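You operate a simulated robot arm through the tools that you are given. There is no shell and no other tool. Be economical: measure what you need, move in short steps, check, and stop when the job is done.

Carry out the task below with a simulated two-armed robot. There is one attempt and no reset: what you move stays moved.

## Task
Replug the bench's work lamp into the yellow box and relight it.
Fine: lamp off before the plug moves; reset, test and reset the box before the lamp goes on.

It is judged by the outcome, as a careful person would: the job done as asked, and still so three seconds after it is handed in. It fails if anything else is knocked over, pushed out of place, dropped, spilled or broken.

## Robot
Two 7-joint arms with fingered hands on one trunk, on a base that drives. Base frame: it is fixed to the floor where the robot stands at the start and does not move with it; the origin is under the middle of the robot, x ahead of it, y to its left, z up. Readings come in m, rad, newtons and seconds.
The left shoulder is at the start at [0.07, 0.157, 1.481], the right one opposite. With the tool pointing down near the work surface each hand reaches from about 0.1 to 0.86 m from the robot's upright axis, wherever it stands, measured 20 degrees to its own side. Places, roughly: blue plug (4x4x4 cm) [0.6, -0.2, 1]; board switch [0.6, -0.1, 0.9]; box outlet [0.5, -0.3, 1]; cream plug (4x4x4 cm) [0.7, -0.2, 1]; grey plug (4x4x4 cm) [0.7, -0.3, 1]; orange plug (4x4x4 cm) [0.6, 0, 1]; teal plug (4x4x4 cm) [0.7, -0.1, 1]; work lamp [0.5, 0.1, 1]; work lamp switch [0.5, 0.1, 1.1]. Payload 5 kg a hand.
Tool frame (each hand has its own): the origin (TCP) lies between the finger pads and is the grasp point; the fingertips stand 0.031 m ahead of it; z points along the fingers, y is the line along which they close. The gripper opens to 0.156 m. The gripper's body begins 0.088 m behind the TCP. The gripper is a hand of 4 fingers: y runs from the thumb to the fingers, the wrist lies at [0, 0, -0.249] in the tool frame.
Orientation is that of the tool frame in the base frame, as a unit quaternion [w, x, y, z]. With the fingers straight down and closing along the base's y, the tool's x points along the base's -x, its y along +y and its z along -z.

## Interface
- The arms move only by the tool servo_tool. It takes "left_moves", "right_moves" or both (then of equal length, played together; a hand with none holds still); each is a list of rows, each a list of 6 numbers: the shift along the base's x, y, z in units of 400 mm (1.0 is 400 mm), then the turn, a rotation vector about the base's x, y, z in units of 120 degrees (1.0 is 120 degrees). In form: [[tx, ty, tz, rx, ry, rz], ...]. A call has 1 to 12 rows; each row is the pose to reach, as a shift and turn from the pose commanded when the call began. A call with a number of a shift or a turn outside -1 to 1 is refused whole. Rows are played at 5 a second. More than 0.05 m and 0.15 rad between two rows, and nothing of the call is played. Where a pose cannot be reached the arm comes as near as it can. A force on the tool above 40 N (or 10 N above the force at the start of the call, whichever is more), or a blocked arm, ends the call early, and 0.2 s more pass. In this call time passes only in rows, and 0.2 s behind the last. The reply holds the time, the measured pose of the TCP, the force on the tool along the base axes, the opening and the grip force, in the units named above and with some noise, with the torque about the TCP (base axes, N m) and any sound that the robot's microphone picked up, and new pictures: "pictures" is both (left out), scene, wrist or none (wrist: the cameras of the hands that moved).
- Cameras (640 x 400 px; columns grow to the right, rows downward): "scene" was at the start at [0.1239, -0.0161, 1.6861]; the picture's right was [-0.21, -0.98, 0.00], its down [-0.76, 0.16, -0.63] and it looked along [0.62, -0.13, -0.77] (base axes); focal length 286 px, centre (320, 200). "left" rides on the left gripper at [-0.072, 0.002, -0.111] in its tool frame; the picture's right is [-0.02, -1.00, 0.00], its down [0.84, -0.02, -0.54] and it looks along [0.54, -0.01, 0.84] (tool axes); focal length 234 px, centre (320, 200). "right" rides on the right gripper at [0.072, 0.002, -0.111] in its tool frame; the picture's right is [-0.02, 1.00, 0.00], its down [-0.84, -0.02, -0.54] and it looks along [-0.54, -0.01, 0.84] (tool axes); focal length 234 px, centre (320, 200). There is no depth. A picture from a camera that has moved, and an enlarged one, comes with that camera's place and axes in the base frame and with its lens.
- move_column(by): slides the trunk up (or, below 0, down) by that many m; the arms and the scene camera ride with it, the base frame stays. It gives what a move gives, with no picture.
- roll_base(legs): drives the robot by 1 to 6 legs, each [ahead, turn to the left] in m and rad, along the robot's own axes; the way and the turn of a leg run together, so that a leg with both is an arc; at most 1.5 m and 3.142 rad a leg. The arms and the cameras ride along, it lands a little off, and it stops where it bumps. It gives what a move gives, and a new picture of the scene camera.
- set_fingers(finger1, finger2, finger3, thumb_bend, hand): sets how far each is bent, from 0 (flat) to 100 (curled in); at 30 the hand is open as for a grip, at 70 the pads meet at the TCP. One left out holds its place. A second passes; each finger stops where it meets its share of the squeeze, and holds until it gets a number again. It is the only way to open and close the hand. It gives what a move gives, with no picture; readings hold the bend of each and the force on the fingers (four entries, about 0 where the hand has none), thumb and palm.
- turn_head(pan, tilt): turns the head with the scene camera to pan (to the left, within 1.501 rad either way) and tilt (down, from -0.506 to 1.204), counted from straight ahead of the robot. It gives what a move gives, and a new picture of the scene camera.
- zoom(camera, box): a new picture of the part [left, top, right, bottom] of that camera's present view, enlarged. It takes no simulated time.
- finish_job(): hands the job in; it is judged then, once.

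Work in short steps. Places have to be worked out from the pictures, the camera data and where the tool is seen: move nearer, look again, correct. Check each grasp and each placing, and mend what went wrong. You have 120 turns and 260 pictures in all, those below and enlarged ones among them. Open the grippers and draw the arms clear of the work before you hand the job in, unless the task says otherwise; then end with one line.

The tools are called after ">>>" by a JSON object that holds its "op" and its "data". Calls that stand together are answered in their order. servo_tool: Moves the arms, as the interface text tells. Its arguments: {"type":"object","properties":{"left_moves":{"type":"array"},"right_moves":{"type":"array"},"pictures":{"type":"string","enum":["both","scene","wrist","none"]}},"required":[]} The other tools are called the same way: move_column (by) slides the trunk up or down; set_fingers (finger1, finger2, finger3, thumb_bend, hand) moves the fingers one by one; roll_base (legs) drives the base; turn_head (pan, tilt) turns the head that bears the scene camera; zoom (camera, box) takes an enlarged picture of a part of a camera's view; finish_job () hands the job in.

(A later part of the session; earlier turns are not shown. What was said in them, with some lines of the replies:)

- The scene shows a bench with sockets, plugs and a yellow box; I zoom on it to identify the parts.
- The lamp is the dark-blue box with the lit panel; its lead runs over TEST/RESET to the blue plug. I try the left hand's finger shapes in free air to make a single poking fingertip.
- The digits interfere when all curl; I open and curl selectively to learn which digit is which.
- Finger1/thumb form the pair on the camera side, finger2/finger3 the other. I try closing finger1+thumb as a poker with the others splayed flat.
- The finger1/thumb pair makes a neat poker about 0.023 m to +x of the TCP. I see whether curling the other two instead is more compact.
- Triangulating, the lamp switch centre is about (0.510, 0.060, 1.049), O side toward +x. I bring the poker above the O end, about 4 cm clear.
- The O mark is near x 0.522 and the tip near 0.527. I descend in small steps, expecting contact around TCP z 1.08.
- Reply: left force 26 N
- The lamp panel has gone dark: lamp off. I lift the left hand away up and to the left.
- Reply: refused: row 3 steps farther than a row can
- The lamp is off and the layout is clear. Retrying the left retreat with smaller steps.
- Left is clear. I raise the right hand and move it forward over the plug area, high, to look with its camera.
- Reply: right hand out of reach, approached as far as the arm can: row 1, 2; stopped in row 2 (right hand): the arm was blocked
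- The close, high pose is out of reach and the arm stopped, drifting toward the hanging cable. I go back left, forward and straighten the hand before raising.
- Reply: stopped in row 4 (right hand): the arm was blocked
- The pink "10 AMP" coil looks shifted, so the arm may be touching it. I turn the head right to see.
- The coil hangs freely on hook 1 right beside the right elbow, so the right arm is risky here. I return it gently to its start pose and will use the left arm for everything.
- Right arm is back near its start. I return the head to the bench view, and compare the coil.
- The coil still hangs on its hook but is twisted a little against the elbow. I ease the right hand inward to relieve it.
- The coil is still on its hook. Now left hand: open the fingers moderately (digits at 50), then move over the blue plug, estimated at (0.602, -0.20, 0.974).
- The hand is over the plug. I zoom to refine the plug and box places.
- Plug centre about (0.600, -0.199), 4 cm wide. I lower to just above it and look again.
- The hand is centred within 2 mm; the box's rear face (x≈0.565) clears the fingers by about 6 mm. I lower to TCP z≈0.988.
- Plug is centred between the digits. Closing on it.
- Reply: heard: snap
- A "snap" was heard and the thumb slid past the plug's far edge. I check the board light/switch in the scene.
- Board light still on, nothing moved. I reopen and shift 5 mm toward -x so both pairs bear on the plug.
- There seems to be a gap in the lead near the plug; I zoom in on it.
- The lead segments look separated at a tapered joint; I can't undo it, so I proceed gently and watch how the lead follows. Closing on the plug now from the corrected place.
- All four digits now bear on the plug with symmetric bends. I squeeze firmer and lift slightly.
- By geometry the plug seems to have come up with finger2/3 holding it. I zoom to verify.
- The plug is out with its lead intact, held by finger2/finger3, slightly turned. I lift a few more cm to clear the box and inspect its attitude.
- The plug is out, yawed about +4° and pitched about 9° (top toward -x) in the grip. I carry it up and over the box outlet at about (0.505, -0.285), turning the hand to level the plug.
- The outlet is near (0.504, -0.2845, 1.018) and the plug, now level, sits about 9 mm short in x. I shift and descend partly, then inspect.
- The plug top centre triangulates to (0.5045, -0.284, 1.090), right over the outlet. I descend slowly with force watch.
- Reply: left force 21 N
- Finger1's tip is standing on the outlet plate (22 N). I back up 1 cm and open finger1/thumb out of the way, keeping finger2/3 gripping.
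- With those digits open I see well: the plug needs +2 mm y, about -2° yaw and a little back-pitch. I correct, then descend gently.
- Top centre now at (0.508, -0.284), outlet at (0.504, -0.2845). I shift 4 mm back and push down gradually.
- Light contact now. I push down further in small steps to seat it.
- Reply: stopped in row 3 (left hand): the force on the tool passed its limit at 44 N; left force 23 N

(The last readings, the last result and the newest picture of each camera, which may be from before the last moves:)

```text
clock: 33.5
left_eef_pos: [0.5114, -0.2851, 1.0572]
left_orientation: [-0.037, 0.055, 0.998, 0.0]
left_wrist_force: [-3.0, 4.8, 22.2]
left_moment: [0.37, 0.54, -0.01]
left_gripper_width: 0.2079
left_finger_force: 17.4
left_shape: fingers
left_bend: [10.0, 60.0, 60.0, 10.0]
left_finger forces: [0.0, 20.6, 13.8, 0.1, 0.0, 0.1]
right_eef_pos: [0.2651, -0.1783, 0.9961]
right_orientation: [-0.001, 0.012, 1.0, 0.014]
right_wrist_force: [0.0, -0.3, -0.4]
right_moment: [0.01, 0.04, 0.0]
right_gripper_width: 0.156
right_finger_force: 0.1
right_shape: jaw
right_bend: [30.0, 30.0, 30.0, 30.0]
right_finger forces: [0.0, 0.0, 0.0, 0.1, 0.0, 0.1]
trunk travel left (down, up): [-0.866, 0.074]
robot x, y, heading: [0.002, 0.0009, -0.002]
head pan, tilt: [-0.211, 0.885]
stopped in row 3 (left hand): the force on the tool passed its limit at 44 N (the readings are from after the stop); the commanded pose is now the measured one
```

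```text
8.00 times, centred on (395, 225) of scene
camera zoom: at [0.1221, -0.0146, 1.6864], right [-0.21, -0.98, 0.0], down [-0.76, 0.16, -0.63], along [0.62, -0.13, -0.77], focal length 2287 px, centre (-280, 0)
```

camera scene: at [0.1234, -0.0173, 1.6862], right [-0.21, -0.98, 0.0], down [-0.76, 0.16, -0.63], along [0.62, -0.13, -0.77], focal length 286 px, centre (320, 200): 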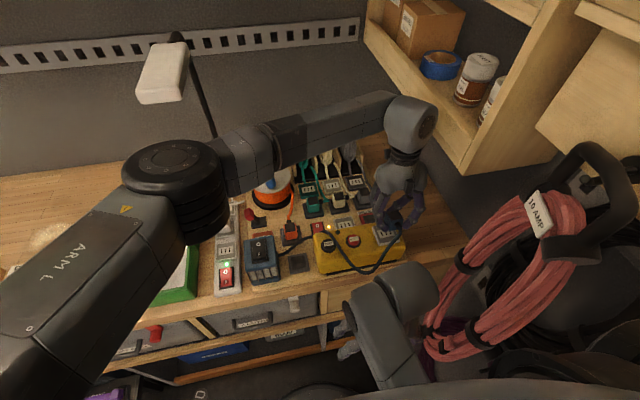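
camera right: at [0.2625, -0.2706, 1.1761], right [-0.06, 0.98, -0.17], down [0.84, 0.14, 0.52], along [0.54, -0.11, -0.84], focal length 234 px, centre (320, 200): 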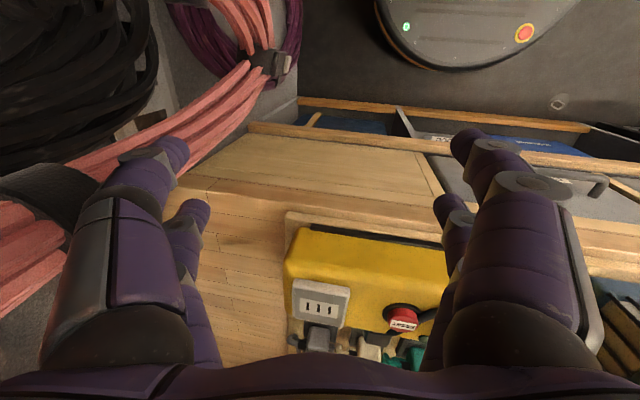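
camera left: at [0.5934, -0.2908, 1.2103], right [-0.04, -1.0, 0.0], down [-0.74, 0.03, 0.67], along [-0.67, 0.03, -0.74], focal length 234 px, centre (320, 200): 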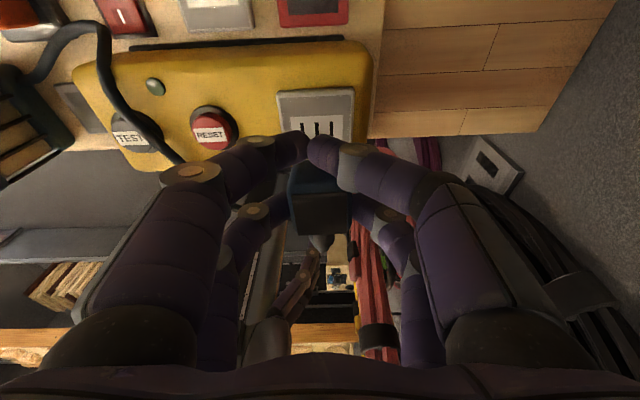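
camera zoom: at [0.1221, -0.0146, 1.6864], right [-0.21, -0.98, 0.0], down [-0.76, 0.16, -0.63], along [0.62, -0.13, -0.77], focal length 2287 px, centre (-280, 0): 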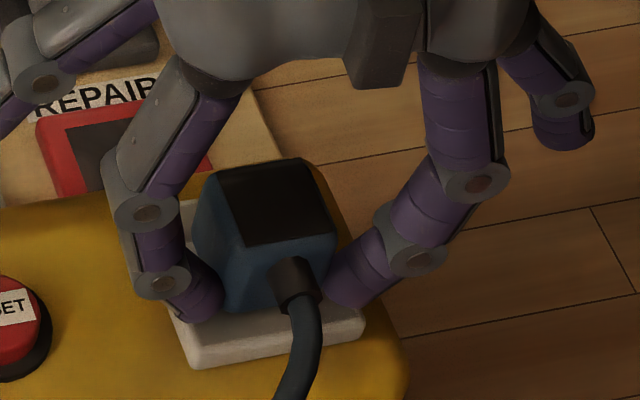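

The plug body bottom computes to about plate level (1.02), and the force is the fingertips on the plate. I release finger2/3 slightly and check whether it stays seated.

>>> {"op": "set_fingers", "data": {"hand": "left", "finger2": 48, "finger3": 48}}

>>> {"op": "zoom", "data": {"camera": "left", "box": [240, 80, 400, 260]}}

>>> {"op": "zoom", "data": {"camera": "scene", "box": [360, 190, 420, 250]}}

```text
clock: 34.5
left_eef_pos: [0.5116, -0.2853, 1.0554]
left_orientation: [-0.036, 0.054, 0.998, 0.0]
left_wrist_force: [-2.8, -2.6, 8.8]
left_moment: [0.19, 0.21, 0.11]
left_gripper_width: 0.2079
left_finger_force: 4.6
left_shape: fingers
left_bend: [10.0, 71.0, 48.0, 10.0]
left_finger forces: [0.0, 8.5, 0.0, 0.0, 0.0, 0.0]
right_eef_pos: [0.2658, -0.1795, 0.9972]
right_orientation: [-0.001, 0.012, 1.0, 0.015]
right_wrist_force: [0.1, 0.4, 0.4]
right_moment: [-0.02, -0.02, -0.02]
right_gripper_width: 0.1562
right_finger_force: 0.0
right_shape: jaw
right_bend: [30.0, 30.0, 30.0, 30.0]
right_finger forces: [0.1, 0.0, 0.0, 0.0, 0.0, 0.0]
trunk travel left (down, up): [-0.866, 0.074]
robot x, y, heading: [0.0017, -0.0016, -0.0]
head pan, tilt: [-0.211, 0.885]
```

```text
2.22 times, centred on (320, 170) of left
camera zoom: at [0.5918, -0.2929, 1.1612], right [-0.09, -1.0, 0.0], down [-0.79, 0.07, 0.6], along [-0.6, 0.05, -0.8], focal length 520 px, centre (320, 267)
```

zoom: 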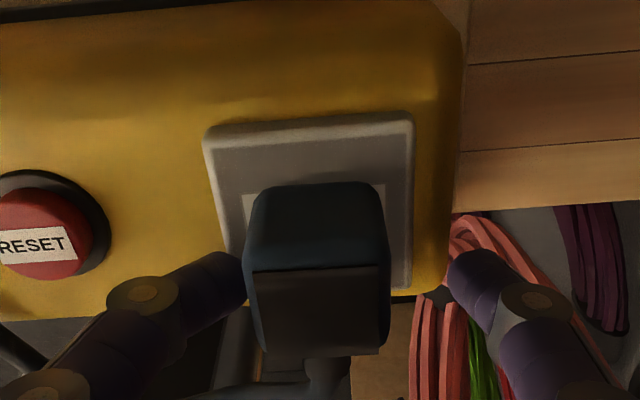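

```text
6.67 times, centred on (390, 220) of scene
camera zoom: at [0.1224, -0.0163, 1.6863], right [-0.21, -0.98, 0.0], down [-0.76, 0.16, -0.63], along [0.62, -0.13, -0.77], focal length 1906 px, centre (-147, 67)
```

zoom: 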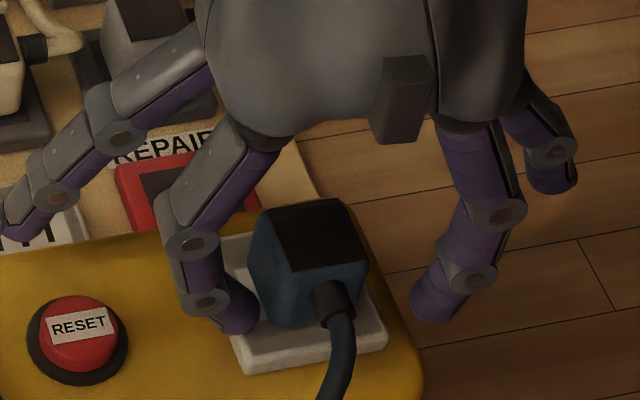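

Finger3 is off; finger2's tip is jammed on the plate. I raise the hand slightly to free it.

>>> {"op": "servo_tool", "data": {"left_moves": [[0, 0, 0.015, 0, 0, 0], [0, 0.003, 0.03, 0, 0, 0]], "pictures": "none"}}

>>> {"op": "zoom", "data": {"camera": "left", "box": [240, 80, 400, 260]}}

>>> {"op": "zoom", "data": {"camera": "scene", "box": [360, 190, 420, 250]}}

```text
clock: 35.1
left_eef_pos: [0.5138, -0.2824, 1.0673]
left_orientation: [-0.035, 0.054, 0.998, 0.0]
left_wrist_force: [-0.1, 0.0, 0.3]
left_moment: [0.04, -0.01, 0.03]
left_gripper_width: 0.2078
left_finger_force: 0.2
left_shape: fingers
left_bend: [10.0, 48.0, 48.0, 10.0]
left_finger forces: [0.1, 0.0, 0.0, 0.1, 0.0, 0.0]
right_eef_pos: [0.2651, -0.1788, 0.9967]
right_orientation: [-0.003, 0.011, 1.0, 0.015]
right_wrist_force: [-0.3, 0.6, -0.3]
right_moment: [-0.01, -0.02, -0.01]
right_gripper_width: 0.1558
right_finger_force: 0.1
right_shape: jaw
right_bend: [30.0, 30.0, 30.0, 30.0]
right_finger forces: [0.0, 0.1, 0.1, 0.1, 0.1, 0.0]
trunk travel left (down, up): [-0.866, 0.074]
robot x, y, heading: [0.0027, -0.0007, -0.001]
head pan, tilt: [-0.211, 0.885]
```

```text
2.22 times, centred on (320, 170) of left
camera zoom: at [0.593, -0.2909, 1.173], right [-0.08, -1.0, 0.0], down [-0.8, 0.07, 0.6], along [-0.6, 0.05, -0.8], focal length 520 px, centre (320, 267)
```

zoom: 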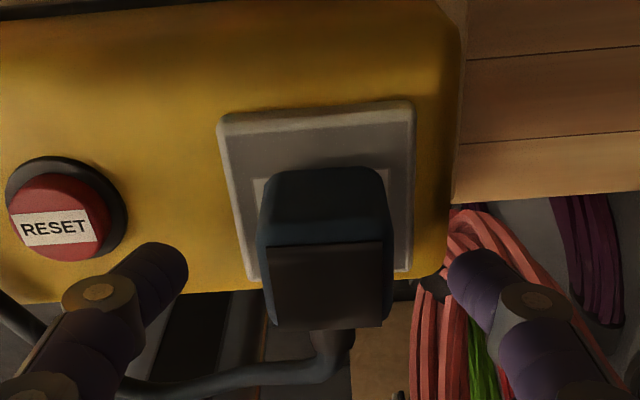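

```text
6.67 times, centred on (390, 220) of scene
camera zoom: at [0.1232, -0.016, 1.6862], right [-0.21, -0.98, 0.0], down [-0.76, 0.16, -0.63], along [0.62, -0.13, -0.77], focal length 1906 px, centre (-147, 67)
```

zoom: 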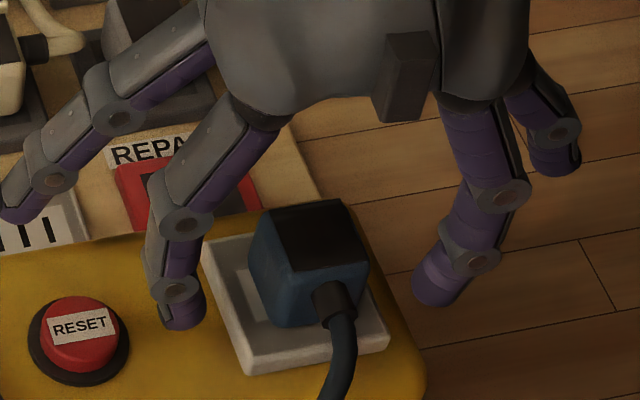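

The plug stands seated upright on the box outlet (top at z≈1.06). I rise, straighten the hand and form the poker to press the plug home and work the buttons.

>>> {"op": "servo_tool", "data": {"left_moves": [[0, 0, 0.06, 0, 0, 0], [0, 0, 0.14, 0, -0.012, 0.018], [0, 0, 0.22, 0, -0.024, 0.036], [-0.02, 0, 0.26, 0, -0.035, 0.053]], "pictures": "none"}}

>>> {"op": "set_fingers", "data": {"hand": "left", "finger1": 70, "finger2": 100, "finger3": 0, "thumb_bend": 70}}

>>> {"op": "set_fingers", "data": {"hand": "left", "finger3": 100}}

>>> {"op": "zoom", "data": {"camera": "left", "box": [0, 0, 640, 400]}}

>>> {"op": "zoom", "data": {"camera": "scene", "box": [300, 180, 420, 280]}}

```text
clock: 36.1
left_eef_pos: [0.5052, -0.2842, 1.1716]
left_orientation: [0.001, -0.001, 1.0, 0.001]
left_wrist_force: [-0.3, -0.4, -0.5]
left_moment: [-0.02, 0.02, -0.02]
left_gripper_width: 0.208
left_finger_force: 0.1
left_shape: fingers
left_bend: [10.0, 48.0, 48.0, 10.0]
left_finger forces: [0.0, 0.0, 0.1, 0.1, 0.1, 0.0]
right_eef_pos: [0.2664, -0.1796, 0.9971]
right_orientation: [-0.002, 0.011, 1.0, 0.015]
right_wrist_force: [-0.3, -0.7, -0.6]
right_moment: [0.01, 0.01, 0.02]
right_gripper_width: 0.156
right_finger_force: 0.2
right_shape: jaw
right_bend: [30.0, 30.0, 30.0, 30.0]
right_finger forces: [0.1, 0.0, 0.1, 0.0, 0.1, 0.0]
trunk travel left (down, up): [-0.866, 0.074]
robot x, y, heading: [0.0015, -0.0018, 0.004]
head pan, tilt: [-0.211, 0.885]
```

```text
clock: 37.1
left_eef_pos: [0.5052, -0.2844, 1.1701]
left_orientation: [0.001, -0.001, 1.0, 0.001]
left_wrist_force: [0.0, -0.7, 0.2]
left_moment: [0.01, 0.01, -0.01]
left_gripper_width: 0.0049
left_finger_force: 0.1
left_shape: fingers
left_bend: [70.0, 100.0, 0.0, 70.0]
left_finger forces: [0.1, 0.1, 0.0, 0.0, 0.1, 0.0]
right_eef_pos: [0.2671, -0.1798, 0.9967]
right_orientation: [-0.002, 0.011, 1.0, 0.015]
right_wrist_force: [-0.1, 0.1, 0.4]
right_moment: [-0.04, -0.01, 0.02]
right_gripper_width: 0.1561
right_finger_force: 0.1
right_shape: jaw
right_bend: [30.0, 30.0, 30.0, 30.0]
right_finger forces: [0.0, 0.1, 0.0, 0.0, 0.0, 0.0]
trunk travel left (down, up): [-0.866, 0.074]
robot x, y, heading: [-0.0016, 0.0002, 0.001]
head pan, tilt: [-0.211, 0.885]
```

```text
clock: 38.1
left_eef_pos: [0.5052, -0.2848, 1.1711]
left_orientation: [0.001, -0.001, 1.0, 0.001]
left_wrist_force: [0.2, 0.3, -0.3]
left_moment: [0.0, 0.0, -0.02]
left_gripper_width: 0.0049
left_finger_force: 0.1
left_shape: fingers
left_bend: [70.0, 100.0, 86.0, 70.0]
left_finger forces: [0.1, 0.0, 0.0, 0.0, 0.0, 0.1]
right_eef_pos: [0.2673, -0.1788, 0.9954]
right_orientation: [-0.002, 0.011, 1.0, 0.016]
right_wrist_force: [-0.9, 0.4, 0.4]
right_moment: [-0.02, 0.01, -0.02]
right_gripper_width: 0.1561
right_finger_force: 0.1
right_shape: jaw
right_bend: [30.0, 30.0, 30.0, 30.0]
right_finger forces: [0.1, 0.0, 0.0, 0.0, 0.0, 0.1]
trunk travel left (down, up): [-0.866, 0.074]
robot x, y, heading: [0.002, 0.0018, -0.002]
head pan, tilt: [-0.211, 0.885]
```

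```text
1.00 times, centred on (320, 200) of left (not enlarged: the box is as wide or as high as the picture)
camera zoom: at [0.5773, -0.2825, 1.2828], right [0.03, -1.0, 0.0], down [-0.84, -0.02, 0.54], along [-0.54, -0.01, -0.84], focal length 234 px, centre (320, 200)
```

zoom: 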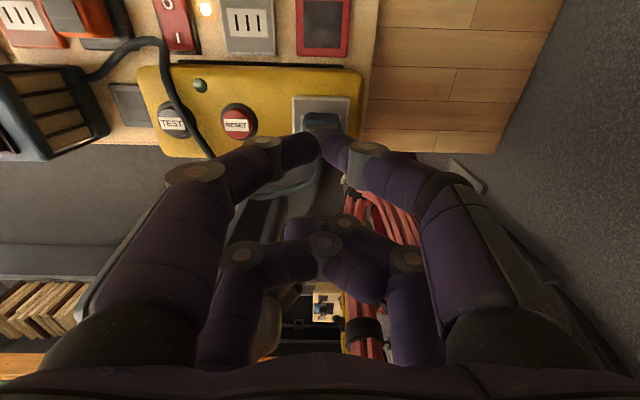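

```text
4.00 times, centred on (360, 230) of scene
camera zoom: at [0.124, -0.0162, 1.6862], right [-0.21, -0.98, 0.0], down [-0.76, 0.16, -0.63], along [0.62, -0.13, -0.77], focal length 1143 px, centre (160, 80)
```

zoom: 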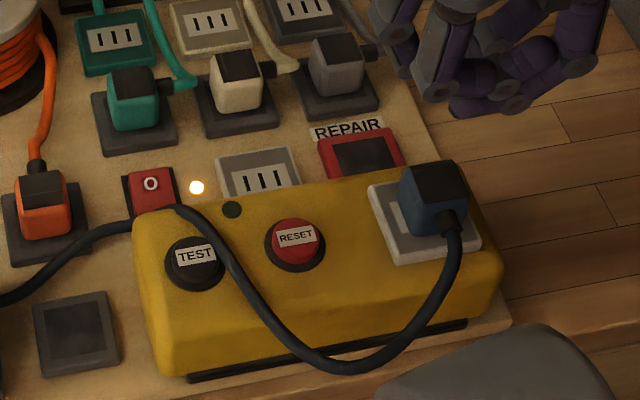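

The cord now lies between the buttons and the plug looks in place. I press down on the plug's top to make sure it is home.

>>> {"op": "servo_tool", "data": {"left_moves": [[-0.04, 0, -0.06, 0, 0, 0], [-0.068, 0, -0.14, 0, 0, 0], [-0.068, 0, -0.18, 0, 0, 0], [-0.068, 0, -0.2, 0, 0, 0], [-0.068, 0, -0.212, 0, 0, 0], [-0.068, 0, -0.224, 0, 0, 0]], "pictures": "wrist"}}

>>> {"op": "zoom", "data": {"camera": "scene", "box": [350, 180, 430, 260]}}

```text
clock: 39.4
left_eef_pos: [0.4786, -0.2876, 1.0926]
left_orientation: [0.003, -0.002, 1.0, -0.005]
left_wrist_force: [-5.5, 5.3, 25.1]
left_moment: [0.23, -0.3, 0.16]
left_gripper_width: 0.0016
left_finger_force: 13.5
left_shape: fingers
left_bend: [71.0, 100.0, 86.0, 71.0]
left_finger forces: [17.8, 0.0, 0.0, 0.1, 9.3, 0.0]
right_eef_pos: [0.2663, -0.1779, 0.9977]
right_orientation: [-0.001, 0.011, 1.0, 0.013]
right_wrist_force: [0.1, 0.5, -1.1]
right_moment: [0.0, 0.02, 0.0]
right_gripper_width: 0.1562
right_finger_force: 0.1
right_shape: jaw
right_bend: [30.0, 30.0, 30.0, 30.0]
right_finger forces: [0.0, 0.0, 0.0, 0.0, 0.1, 0.0]
trunk travel left (down, up): [-0.866, 0.074]
robot x, y, heading: [0.0027, -0.0002, -0.001]
head pan, tilt: [-0.211, 0.885]
heard: snap
stopped in row 6 (left hand): the force on the tool passed its limit at 45 N (the readings are from after the stop); the commanded pose is now the measured one
camera left: at [0.5497, -0.2841, 1.2052], right [0.03, -1.0, 0.01], down [-0.84, -0.02, 0.54], along [-0.54, -0.02, -0.84], focal length 234 px, centre (320, 200)
```

left: 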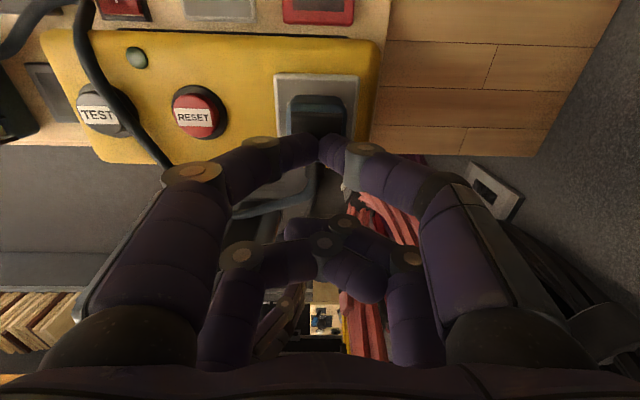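

```text
5.00 times, centred on (390, 220) of scene
camera zoom: at [0.1217, -0.0144, 1.6865], right [-0.21, -0.98, 0.0], down [-0.76, 0.16, -0.63], along [0.62, -0.13, -0.77], focal length 1429 px, centre (-30, 100)
```

zoom: 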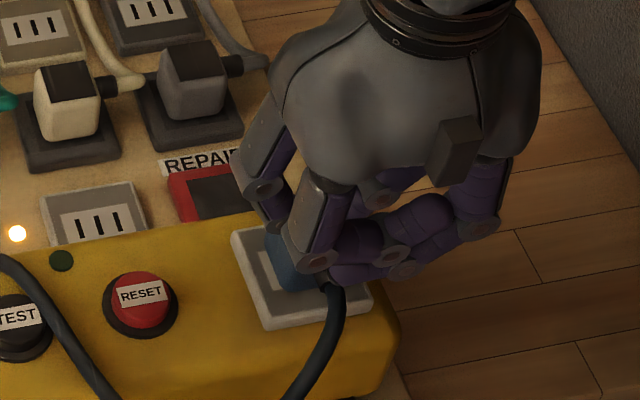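

A "snap" – the plug clicked home (the first snap was it unplugging). I lift off and move above RESET to look.

>>> {"op": "servo_tool", "data": {"left_moves": [[0, 0, 0.06, 0, 0, 0], [0, 0.05, 0.1, 0, 0, 0], [0, 0.14, 0.1, 0, 0, 0], [0, 0.23, 0.1, 0, 0, 0]]}}

>>> {"op": "zoom", "data": {"camera": "scene", "box": [300, 180, 420, 280]}}

>>> {"op": "zoom", "data": {"camera": "left", "box": [140, 40, 440, 200]}}

```text
clock: 40.4
left_eef_pos: [0.4801, -0.1933, 1.1313]
left_orientation: [0.002, -0.001, 1.0, -0.005]
left_wrist_force: [-0.5, -0.3, 0.6]
left_moment: [0.0, 0.01, 0.01]
left_gripper_width: 0.004
left_finger_force: 0.1
left_shape: fingers
left_bend: [70.0, 100.0, 87.0, 70.0]
left_finger forces: [0.0, 0.1, 0.0, 0.0, 0.0, 0.1]
right_eef_pos: [0.2671, -0.1778, 0.9965]
right_orientation: [-0.002, 0.011, 1.0, 0.014]
right_wrist_force: [0.7, 1.0, 0.1]
right_moment: [-0.04, 0.02, -0.02]
right_gripper_width: 0.1559
right_finger_force: 0.2
right_shape: jaw
right_bend: [30.0, 30.0, 30.0, 30.0]
right_finger forces: [0.1, 0.0, 0.0, 0.0, 0.0, 0.0]
trunk travel left (down, up): [-0.866, 0.074]
robot x, y, heading: [-0.0019, -0.0003, -0.002]
head pan, tilt: [-0.211, 0.885]
camera scene: at [0.1246, -0.0138, 1.6862], right [-0.21, -0.98, 0.0], down [-0.76, 0.16, -0.63], along [0.62, -0.13, -0.77], focal length 286 px, centre (320, 200)
camera left: at [0.5514, -0.1912, 1.2422], right [0.03, -1.0, 0.01], down [-0.84, -0.02, 0.54], along [-0.54, -0.02, -0.84], focal length 234 px, centre (320, 200)
```

scene: 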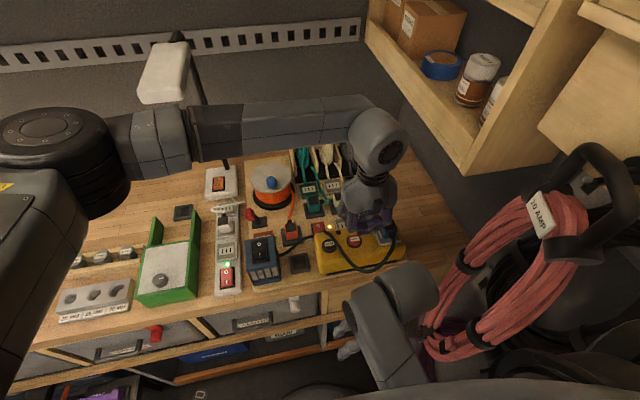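
left: 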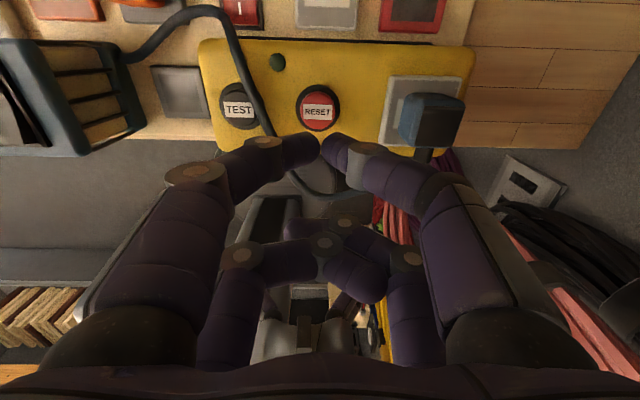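

```text
4.00 times, centred on (360, 230) of scene
camera zoom: at [0.1246, -0.0138, 1.6862], right [-0.21, -0.98, 0.0], down [-0.76, 0.16, -0.63], along [0.62, -0.13, -0.77], focal length 1143 px, centre (160, 80)
```

zoom: 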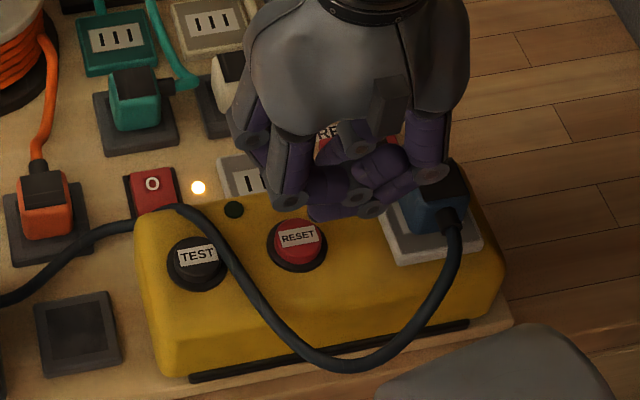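

```text
2.13 times, centred on (290, 120) of left
camera zoom: at [0.5514, -0.1912, 1.2422], right [0.03, -1.0, 0.01], down [-0.84, -0.02, 0.54], along [-0.54, -0.02, -0.84], focal length 500 px, centre (384, 371)
```

zoom: 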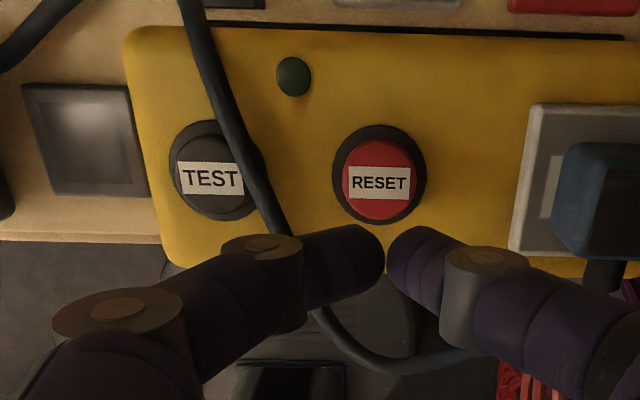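

The poker is nearly over RESET (0.505, -0.192). I press down.

>>> {"op": "servo_tool", "data": {"left_moves": [[0.003, 0.004, -0.09, 0, 0, 0], [0.003, 0.004, -0.16, 0, 0, 0], [0.003, 0.004, -0.18, 0, 0, 0], [0.003, 0.004, -0.195, 0, 0, 0], [0.003, 0.004, -0.21, 0, 0, 0]]}}

>>> {"op": "zoom", "data": {"camera": "scene", "box": [310, 180, 420, 280]}}

```text
clock: 41.5
left_eef_pos: [0.4817, -0.1928, 1.0479]
left_orientation: [0.005, -0.001, 1.0, -0.006]
left_wrist_force: [0.9, -1.3, 10.6]
left_moment: [-0.09, -0.26, -0.01]
left_gripper_width: 0.0037
left_finger_force: 5.8
left_shape: fingers
left_bend: [70.0, 100.0, 87.0, 70.0]
left_finger forces: [4.5, 0.0, 0.1, 0.0, 7.2, 0.0]
right_eef_pos: [0.2643, -0.1779, 0.9973]
right_orientation: [-0.001, 0.011, 1.0, 0.015]
right_wrist_force: [-0.8, 0.3, 0.8]
right_moment: [0.0, -0.01, 0.0]
right_gripper_width: 0.1559
right_finger_force: 0.1
right_shape: jaw
right_bend: [30.0, 30.0, 30.0, 30.0]
right_finger forces: [0.0, 0.0, 0.0, 0.1, 0.0, 0.0]
trunk travel left (down, up): [-0.866, 0.074]
robot x, y, heading: [0.0013, -0.0019, 0.0]
head pan, tilt: [-0.211, 0.885]
heard: click
camera scene: at [0.1221, -0.0148, 1.6867], right [-0.21, -0.98, 0.0], down [-0.76, 0.16, -0.63], along [0.62, -0.13, -0.77], focal length 286 px, centre (320, 200)
camera left: at [0.5523, -0.1911, 1.1604], right [0.03, -1.0, 0.01], down [-0.84, -0.02, 0.54], along [-0.54, -0.02, -0.84], focal length 234 px, centre (320, 200)
```

scene: 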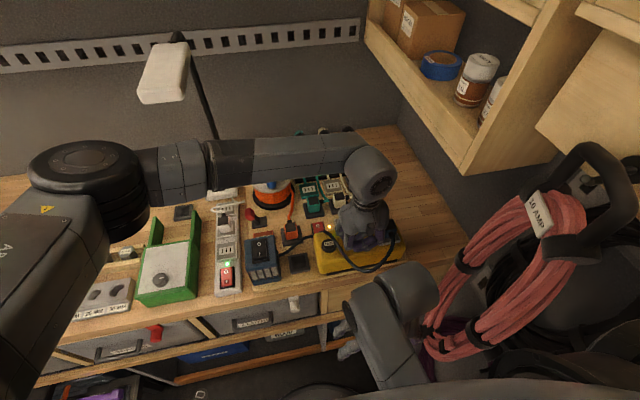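
left: 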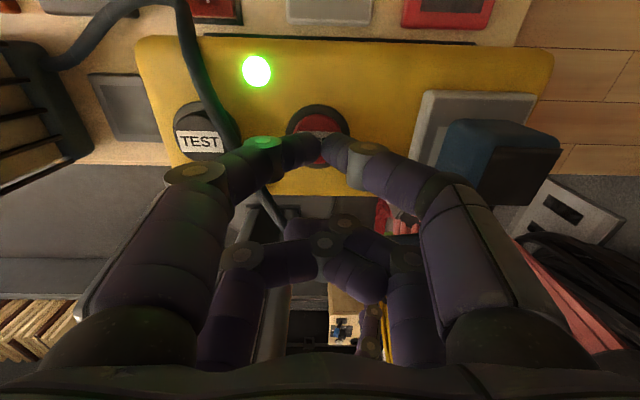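

```text
4.00 times, centred on (365, 230) of scene
camera zoom: at [0.1221, -0.0148, 1.6867], right [-0.21, -0.98, 0.0], down [-0.76, 0.16, -0.63], along [0.62, -0.13, -0.77], focal length 1143 px, centre (140, 80)
```

zoom: 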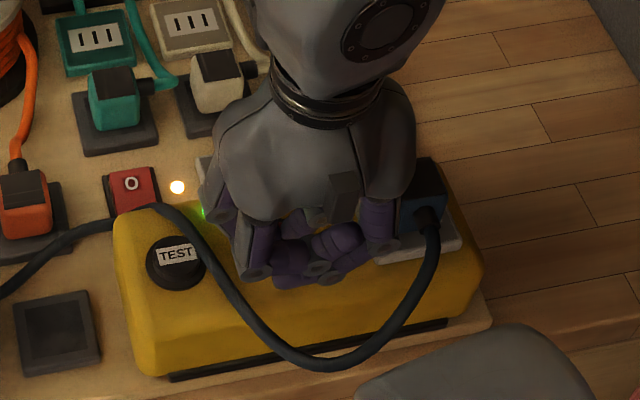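

Click and the green lamp lit. Next TEST: lift, shift to its left part (clear of the cord), and look.

>>> {"op": "servo_tool", "data": {"left_moves": [[0, 0, 0.08, 0, 0, 0], [0, 0.05, 0.13, 0, 0, 0], [0, 0.12, 0.13, 0, 0, 0], [0, 0.195, 0.12, 0, 0, 0]], "pictures": "wrist"}}

>>> {"op": "zoom", "data": {"camera": "left", "box": [220, 40, 460, 200]}}

```text
clock: 42.5
left_eef_pos: [0.4819, -0.1134, 1.0933]
left_orientation: [0.003, -0.002, 1.0, -0.005]
left_wrist_force: [0.3, 0.4, 0.1]
left_moment: [-0.02, 0.04, 0.0]
left_gripper_width: 0.004
left_finger_force: 0.1
left_shape: fingers
left_bend: [70.0, 100.0, 87.0, 70.0]
left_finger forces: [0.1, 0.0, 0.1, 0.0, 0.0, 0.1]
right_eef_pos: [0.266, -0.1774, 0.9962]
right_orientation: [-0.003, 0.011, 1.0, 0.013]
right_wrist_force: [0.0, 0.4, -0.1]
right_moment: [-0.02, 0.02, 0.0]
right_gripper_width: 0.156
right_finger_force: 0.1
right_shape: jaw
right_bend: [30.0, 30.0, 30.0, 30.0]
right_finger forces: [0.0, 0.1, 0.1, 0.0, 0.0, 0.1]
trunk travel left (down, up): [-0.866, 0.074]
robot x, y, heading: [-0.0026, -0.0029, 0.001]
head pan, tilt: [-0.211, 0.885]
camera left: at [0.553, -0.1111, 1.2062], right [0.03, -1.0, 0.01], down [-0.84, -0.02, 0.54], along [-0.54, -0.02, -0.84], focal length 234 px, centre (320, 200)
```

left: 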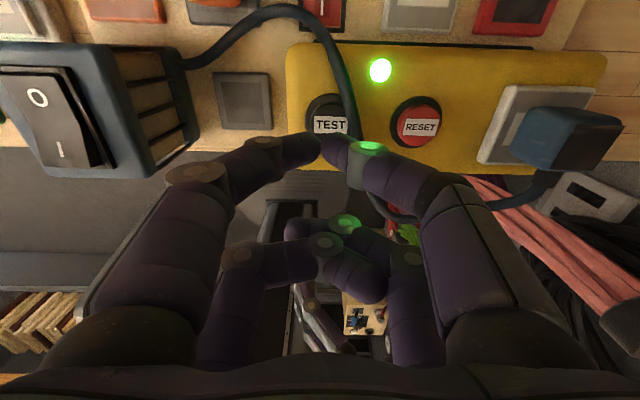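

```text
2.50 times, centred on (340, 120) of left
camera zoom: at [0.553, -0.1111, 1.2062], right [0.03, -1.0, 0.01], down [-0.84, -0.02, 0.54], along [-0.54, -0.02, -0.84], focal length 585 px, centre (270, 400)
```

zoom: 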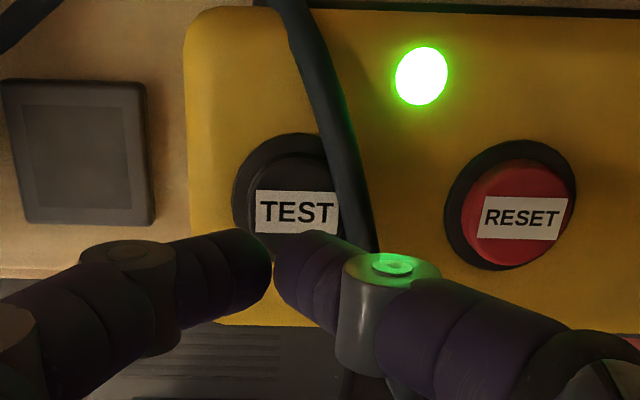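

Tip is at the left part of TEST, clear of the cord. Pressing.

>>> {"op": "servo_tool", "data": {"left_moves": [[0, 0, -0.06, 0, 0, 0], [0, 0, -0.09, 0, 0, 0], [0, 0, -0.105, 0, 0, 0], [0, 0, -0.12, 0, 0, 0]], "pictures": "wrist"}}

```text
clock: 43.5
left_eef_pos: [0.4806, -0.1144, 1.0479]
left_orientation: [0.003, -0.002, 1.0, -0.004]
left_wrist_force: [1.5, 1.4, 12.3]
left_moment: [0.02, -0.28, 0.03]
left_gripper_width: 0.0038
left_finger_force: 6.4
left_shape: fingers
left_bend: [71.0, 100.0, 87.0, 70.0]
left_finger forces: [6.6, 0.0, 0.1, 0.0, 5.8, 0.0]
right_eef_pos: [0.2662, -0.1788, 0.9966]
right_orientation: [-0.002, 0.011, 1.0, 0.015]
right_wrist_force: [0.8, 0.8, 0.1]
right_moment: [0.0, 0.01, 0.0]
right_gripper_width: 0.1558
right_finger_force: 0.2
right_shape: jaw
right_bend: [30.0, 30.0, 30.0, 30.0]
right_finger forces: [0.1, 0.0, 0.0, 0.0, 0.1, 0.0]
trunk travel left (down, up): [-0.866, 0.074]
robot x, y, heading: [-0.0011, -0.0029, -0.001]
head pan, tilt: [-0.211, 0.885]
heard: click
camera left: at [0.5522, -0.1126, 1.1602], right [0.03, -1.0, 0.01], down [-0.84, -0.02, 0.54], along [-0.54, -0.02, -0.84], focal length 234 px, centre (320, 200)
```

left: 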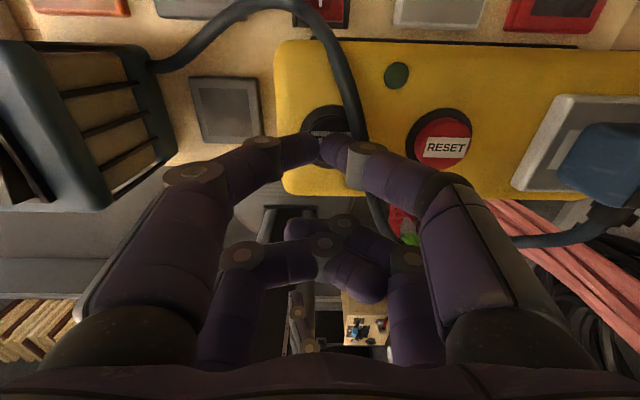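

The test tripped the box: the green light is out. Back to RESET: lift, shift -0.078 m in y.

>>> {"op": "servo_tool", "data": {"left_moves": [[0, 0, 0.08, 0, 0, 0], [0, -0.05, 0.13, 0, 0, 0], [0, -0.12, 0.13, 0, 0, 0], [0.002, -0.196, 0.12, 0, 0, 0]], "pictures": "wrist"}}

```text
clock: 44.5
left_eef_pos: [0.4825, -0.1954, 1.0937]
left_orientation: [0.002, -0.001, 1.0, -0.003]
left_wrist_force: [0.5, -0.7, -0.9]
left_moment: [0.04, 0.02, 0.01]
left_gripper_width: 0.0042
left_finger_force: 0.1
left_shape: fingers
left_bend: [70.0, 100.0, 87.0, 70.0]
left_finger forces: [0.0, 0.0, 0.0, 0.0, 0.1, 0.0]
right_eef_pos: [0.2675, -0.1799, 0.9954]
right_orientation: [-0.002, 0.012, 1.0, 0.016]
right_wrist_force: [0.3, -0.3, -0.7]
right_moment: [0.0, -0.02, 0.0]
right_gripper_width: 0.1559
right_finger_force: 0.0
right_shape: jaw
right_bend: [30.0, 30.0, 30.0, 30.0]
right_finger forces: [0.0, 0.1, 0.0, 0.0, 0.0, 0.0]
trunk travel left (down, up): [-0.866, 0.074]
robot x, y, heading: [-0.0024, 0.0009, 0.001]
head pan, tilt: [-0.211, 0.885]
camera left: at [0.554, -0.1926, 1.2061], right [0.03, -1.0, 0.01], down [-0.84, -0.02, 0.54], along [-0.54, -0.02, -0.84], focal length 234 px, centre (320, 200)
```

left: 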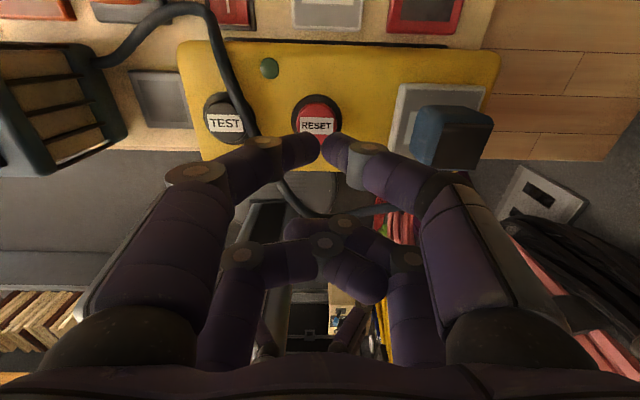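

The poker is over RESET again; pressing.

>>> {"op": "servo_tool", "data": {"left_moves": [[0, 0.004, -0.06, 0, 0, 0], [0, 0.006, -0.09, 0, 0, 0], [0, 0.006, -0.105, 0, 0, 0], [0, 0.006, -0.12, 0, 0, 0]], "pictures": "wrist"}}

```text
clock: 45.5
left_eef_pos: [0.4824, -0.1914, 1.0482]
left_orientation: [0.002, -0.002, 1.0, -0.004]
left_wrist_force: [2.3, -1.1, 15.0]
left_moment: [-0.08, -0.37, 0.0]
left_gripper_width: 0.0041
left_finger_force: 6.7
left_shape: fingers
left_bend: [70.0, 100.0, 87.0, 70.0]
left_finger forces: [5.6, 0.0, 0.1, 0.0, 8.9, 0.1]
right_eef_pos: [0.2663, -0.1776, 0.9972]
right_orientation: [-0.002, 0.011, 1.0, 0.015]
right_wrist_force: [0.2, 0.3, 0.4]
right_moment: [0.0, -0.02, -0.02]
right_gripper_width: 0.1562
right_finger_force: 0.1
right_shape: jaw
right_bend: [30.0, 30.0, 30.0, 30.0]
right_finger forces: [0.0, 0.1, 0.0, 0.1, 0.1, 0.0]
trunk travel left (down, up): [-0.866, 0.074]
robot x, y, heading: [0.0009, -0.0027, 0.001]
head pan, tilt: [-0.211, 0.885]
heard: click
camera left: at [0.553, -0.1888, 1.1598], right [0.03, -1.0, 0.01], down [-0.84, -0.02, 0.54], along [-0.54, -0.02, -0.84], focal length 234 px, centre (320, 200)
```

left: 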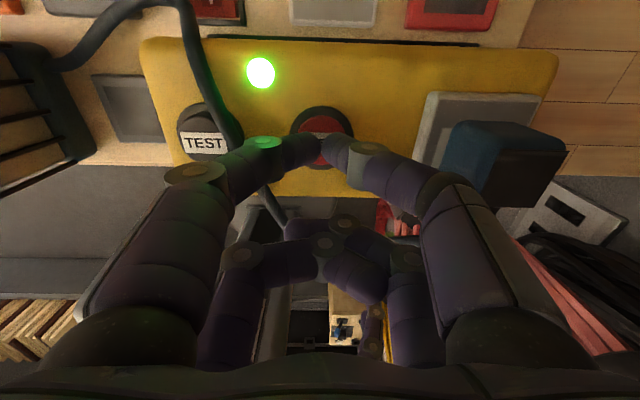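

Green is on again. Now to the lamp switch: lift well clear and move over the I end, then look.

>>> {"op": "servo_tool", "data": {"left_moves": [[0, 0, 0.1, 0, 0, 0], [0, 0.03, 0.2, 0, 0, 0], [0, 0.12, 0.23, 0, 0, 0], [-0.01, 0.24, 0.23, 0, 0, 0], [-0.02, 0.36, 0.23, 0, 0, 0], [-0.03, 0.48, 0.23, 0, 0, 0], [-0.03, 0.56, 0.23, 0, 0, 0], [-0.03, 0.628, 0.22, 0, 0, 0]]}}

>>> {"op": "zoom", "data": {"camera": "left", "box": [220, 60, 420, 200]}}

>>> {"op": "zoom", "data": {"camera": "scene", "box": [240, 180, 420, 290]}}

```text
clock: 47.4
left_eef_pos: [0.4689, 0.0623, 1.1342]
left_orientation: [0.002, -0.001, 1.0, -0.004]
left_wrist_force: [-0.5, 0.4, -0.6]
left_moment: [-0.01, -0.01, -0.01]
left_gripper_width: 0.0042
left_finger_force: 0.1
left_shape: fingers
left_bend: [70.0, 100.0, 87.0, 70.0]
left_finger forces: [0.0, 0.0, 0.1, 0.0, 0.1, 0.0]
right_eef_pos: [0.2662, -0.1783, 0.9972]
right_orientation: [-0.004, 0.011, 1.0, 0.013]
right_wrist_force: [0.8, 0.5, -0.5]
right_moment: [-0.01, -0.01, 0.02]
right_gripper_width: 0.1559
right_finger_force: 0.0
right_shape: jaw
right_bend: [30.0, 30.0, 30.0, 30.0]
right_finger forces: [0.0, 0.1, 0.0, 0.0, 0.1, 0.0]
trunk travel left (down, up): [-0.866, 0.074]
robot x, y, heading: [0.0014, 0.0005, 0.001]
head pan, tilt: [-0.211, 0.885]
camera scene: at [0.1232, -0.0143, 1.6863], right [-0.21, -0.98, 0.0], down [-0.76, 0.16, -0.63], along [0.62, -0.13, -0.77], focal length 286 px, centre (320, 200)
camera left: at [0.5409, 0.0638, 1.246], right [0.03, -1.0, 0.01], down [-0.84, -0.02, 0.54], along [-0.54, -0.02, -0.84], focal length 234 px, centre (320, 200)
```

scene: 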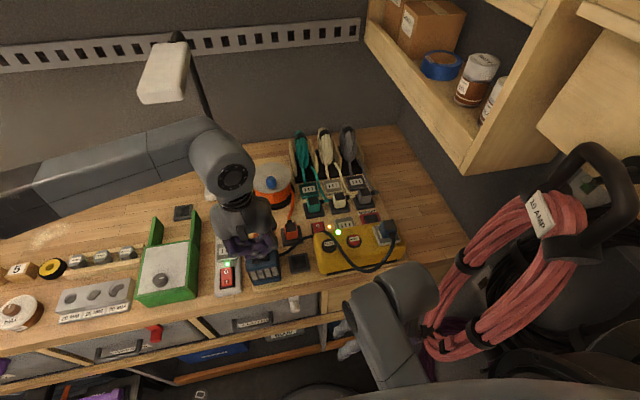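
left: 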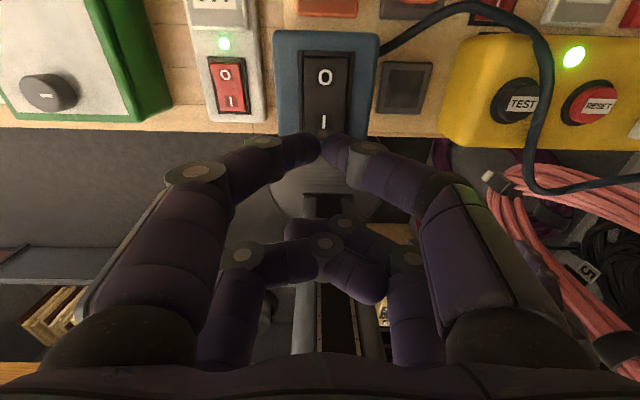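

```text
2.86 times, centred on (320, 130) of left
camera zoom: at [0.5409, 0.0638, 1.246], right [0.03, -1.0, 0.01], down [-0.84, -0.02, 0.54], along [-0.54, -0.02, -0.84], focal length 669 px, centre (320, 400)
```

zoom: 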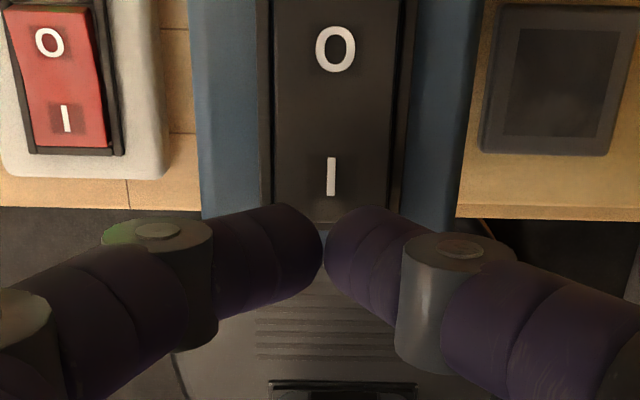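

```text
3.56 times, centred on (330, 235) of scene
camera zoom: at [0.1232, -0.0143, 1.6863], right [-0.21, -0.98, 0.0], down [-0.76, 0.16, -0.63], along [0.62, -0.13, -0.77], focal length 1016 px, centre (284, 76)
```

zoom: 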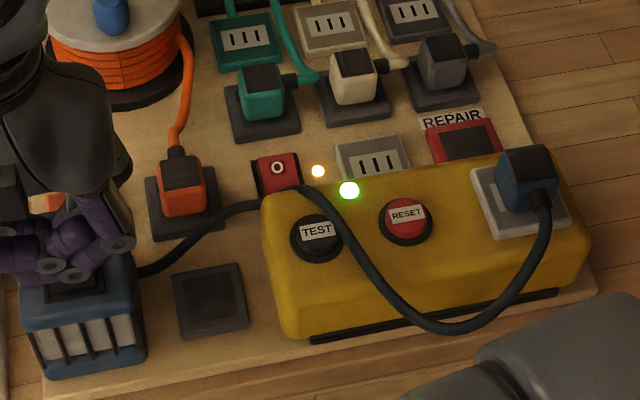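

The I mark is at about (0.4926, 0.058), right under the tip. Pressing it.

>>> {"op": "servo_tool", "data": {"left_moves": [[0, -0.006, -0.06, 0, 0, 0], [0, -0.008, -0.1, 0, 0, 0], [0, -0.008, -0.12, 0, 0, 0], [0, -0.008, -0.132, 0, 0, 0]]}}

```text
clock: 48.4
left_eef_pos: [0.4703, 0.0561, 1.0852]
left_orientation: [0.006, -0.003, 1.0, -0.005]
left_wrist_force: [-0.6, 0.5, 23.5]
left_moment: [0.03, -0.71, 0.03]
left_gripper_width: 0.0036
left_finger_force: 12.4
left_shape: fingers
left_bend: [71.0, 100.0, 87.0, 70.0]
left_finger forces: [11.7, 0.0, 0.0, 0.1, 12.4, 0.1]
right_eef_pos: [0.2635, -0.1797, 0.997]
right_orientation: [-0.001, 0.012, 1.0, 0.015]
right_wrist_force: [0.0, 0.5, 0.9]
right_moment: [0.03, -0.02, 0.02]
right_gripper_width: 0.1559
right_finger_force: 0.0
right_shape: jaw
right_bend: [30.0, 30.0, 30.0, 30.0]
right_finger forces: [0.0, 0.1, 0.0, 0.0, 0.0, 0.0]
trunk travel left (down, up): [-0.866, 0.074]
robot x, y, heading: [0.0005, -0.0009, 0.003]
head pan, tilt: [-0.211, 0.885]
camera scene: at [0.1202, -0.0158, 1.687], right [-0.21, -0.98, 0.0], down [-0.76, 0.16, -0.64], along [0.62, -0.13, -0.77], focal length 286 px, centre (320, 200)
camera left: at [0.5399, 0.0584, 1.1972], right [0.03, -1.0, 0.01], down [-0.84, -0.02, 0.53], along [-0.53, -0.02, -0.84], focal length 234 px, centre (320, 200)
```

scene: 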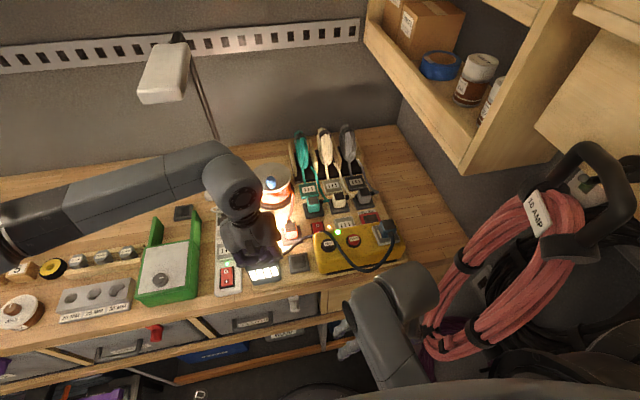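
left: 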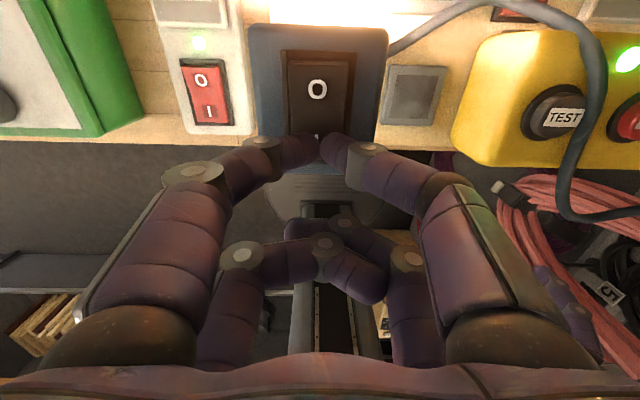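

The lamp is lit. I withdraw the left hand upward to the left.

>>> {"op": "servo_tool", "data": {"left_moves": [[0, 0, 0.1, 0, 0, 0], [0, 0.05, 0.19, 0, 0, 0], [0, 0.1, 0.28, 0, 0, 0], [0, 0.16, 0.37, 0, 0, 0], [0, 0.22, 0.46, 0, 0, 0], [0, 0.3, 0.54, 0, 0, 0]], "pictures": "none"}}

>>> {"op": "set_fingers", "data": {"hand": "left", "finger1": 30, "finger3": 30, "thumb_bend": 30}}

>>> {"op": "set_fingers", "data": {"hand": "left", "finger2": 30}}

>>> {"op": "turn_head", "data": {"pan": -0.7, "tilt": 0.8}}

```text
clock: 49.8
left_eef_pos: [0.4681, 0.1796, 1.2983]
left_orientation: [0.003, -0.002, 1.0, -0.005]
left_wrist_force: [-0.4, -0.2, 0.3]
left_moment: [-0.06, -0.01, -0.02]
left_gripper_width: 0.0046
left_finger_force: 0.1
left_shape: fingers
left_bend: [70.0, 100.0, 87.0, 70.0]
left_finger forces: [0.1, 0.0, 0.1, 0.1, 0.0, 0.1]
right_eef_pos: [0.2665, -0.1775, 0.9975]
right_orientation: [-0.001, 0.012, 1.0, 0.015]
right_wrist_force: [0.2, 0.1, -0.3]
right_moment: [-0.02, 0.0, 0.02]
right_gripper_width: 0.156
right_finger_force: 0.0
right_shape: jaw
right_bend: [30.0, 30.0, 30.0, 30.0]
right_finger forces: [0.1, 0.1, 0.0, 0.1, 0.1, 0.1]
trunk travel left (down, up): [-0.866, 0.074]
robot x, y, heading: [0.0016, -0.0035, -0.003]
head pan, tilt: [-0.211, 0.885]
```

```text
clock: 50.8
left_eef_pos: [0.4703, 0.1788, 1.2973]
left_orientation: [0.003, -0.002, 1.0, -0.003]
left_wrist_force: [0.0, 0.4, -0.3]
left_moment: [-0.01, 0.02, 0.01]
left_gripper_width: 0.1593
left_finger_force: 0.0
left_shape: fingers
left_bend: [30.0, 100.0, 30.0, 30.0]
left_finger forces: [0.0, 0.0, 0.1, 0.1, 0.0, 0.0]
right_eef_pos: [0.266, -0.1789, 0.9957]
right_orientation: [-0.002, 0.012, 1.0, 0.016]
right_wrist_force: [0.2, -0.3, 0.6]
right_moment: [0.03, 0.02, 0.0]
right_gripper_width: 0.156
right_finger_force: 0.1
right_shape: jaw
right_bend: [30.0, 30.0, 30.0, 30.0]
right_finger forces: [0.1, 0.0, 0.0, 0.1, 0.0, 0.0]
trunk travel left (down, up): [-0.866, 0.074]
robot x, y, heading: [0.0007, -0.001, 0.003]
head pan, tilt: [-0.211, 0.885]
```

```text
clock: 51.8
left_eef_pos: [0.4685, 0.1778, 1.2969]
left_orientation: [0.003, -0.001, 1.0, -0.004]
left_wrist_force: [0.5, -0.7, 0.5]
left_moment: [0.04, 0.03, -0.01]
left_gripper_width: 0.1594
left_finger_force: 0.1
left_shape: fingers
left_bend: [30.0, 30.0, 30.0, 30.0]
left_finger forces: [0.0, 0.0, 0.0, 0.1, 0.0, 0.0]
right_eef_pos: [0.2669, -0.1794, 0.9958]
right_orientation: [-0.002, 0.011, 1.0, 0.015]
right_wrist_force: [-0.2, 0.1, 0.4]
right_moment: [0.03, -0.01, 0.0]
right_gripper_width: 0.156
right_finger_force: 0.1
right_shape: jaw
right_bend: [30.0, 30.0, 30.0, 30.0]
right_finger forces: [0.0, 0.1, 0.0, 0.0, 0.0, 0.0]
trunk travel left (down, up): [-0.866, 0.074]
robot x, y, heading: [-0.0015, 0.0009, 0.001]
head pan, tilt: [-0.211, 0.885]
```

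```text
clock: 52.7
left_eef_pos: [0.4696, 0.1776, 1.2968]
left_orientation: [0.003, -0.003, 1.0, -0.004]
left_wrist_force: [-0.4, -0.1, 1.5]
left_moment: [0.0, 0.01, 0.0]
left_gripper_width: 0.1596
left_finger_force: 0.1
left_shape: fingers
left_bend: [30.0, 30.0, 30.0, 30.0]
left_finger forces: [0.1, 0.0, 0.1, 0.0, 0.1, 0.0]
right_eef_pos: [0.266, -0.178, 0.9971]
right_orientation: [-0.003, 0.011, 1.0, 0.014]
right_wrist_force: [0.4, 0.8, -0.8]
right_moment: [-0.01, -0.03, -0.02]
right_gripper_width: 0.1558
right_finger_force: 0.0
right_shape: jaw
right_bend: [30.0, 30.0, 30.0, 30.0]
right_finger forces: [0.1, 0.0, 0.1, 0.0, 0.0, 0.0]
trunk travel left (down, up): [-0.866, 0.074]
robot x, y, heading: [0.0023, -0.002, -0.004]
head pan, tilt: [-0.7, 0.799]
camera scene: at [0.1111, -0.0515, 1.6929], right [-0.64, -0.77, 0.0], down [-0.55, 0.46, -0.7], along [0.53, -0.45, -0.72], focal length 286 px, centre (320, 200)
```

scene: 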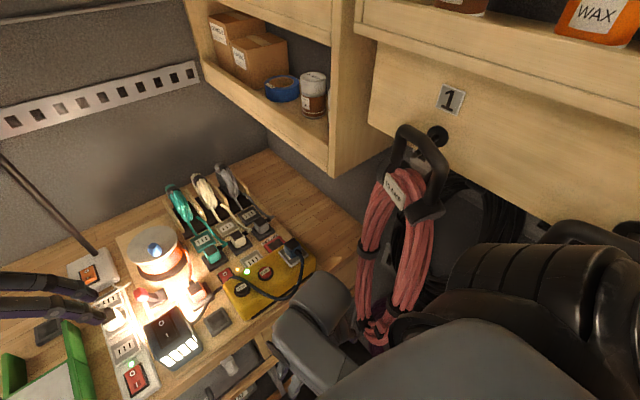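

The lamp is lit from the yellow box with its green light on, the coil still hangs on its hook, and both hands are open and clear. Handing in.

>>> {"op": "finish_job", "data": {}}

```text
The job is handed in.
```

The work lamp is plugged into the yellow box and lit. I switched the lamp off before moving the plug, then reset, tested and reset the box before switching it back on. Early on, the right arm was blocked beside the pink 10 AMP cable coil; the coil is still on its hook but hangs twisted slightly from where it started.
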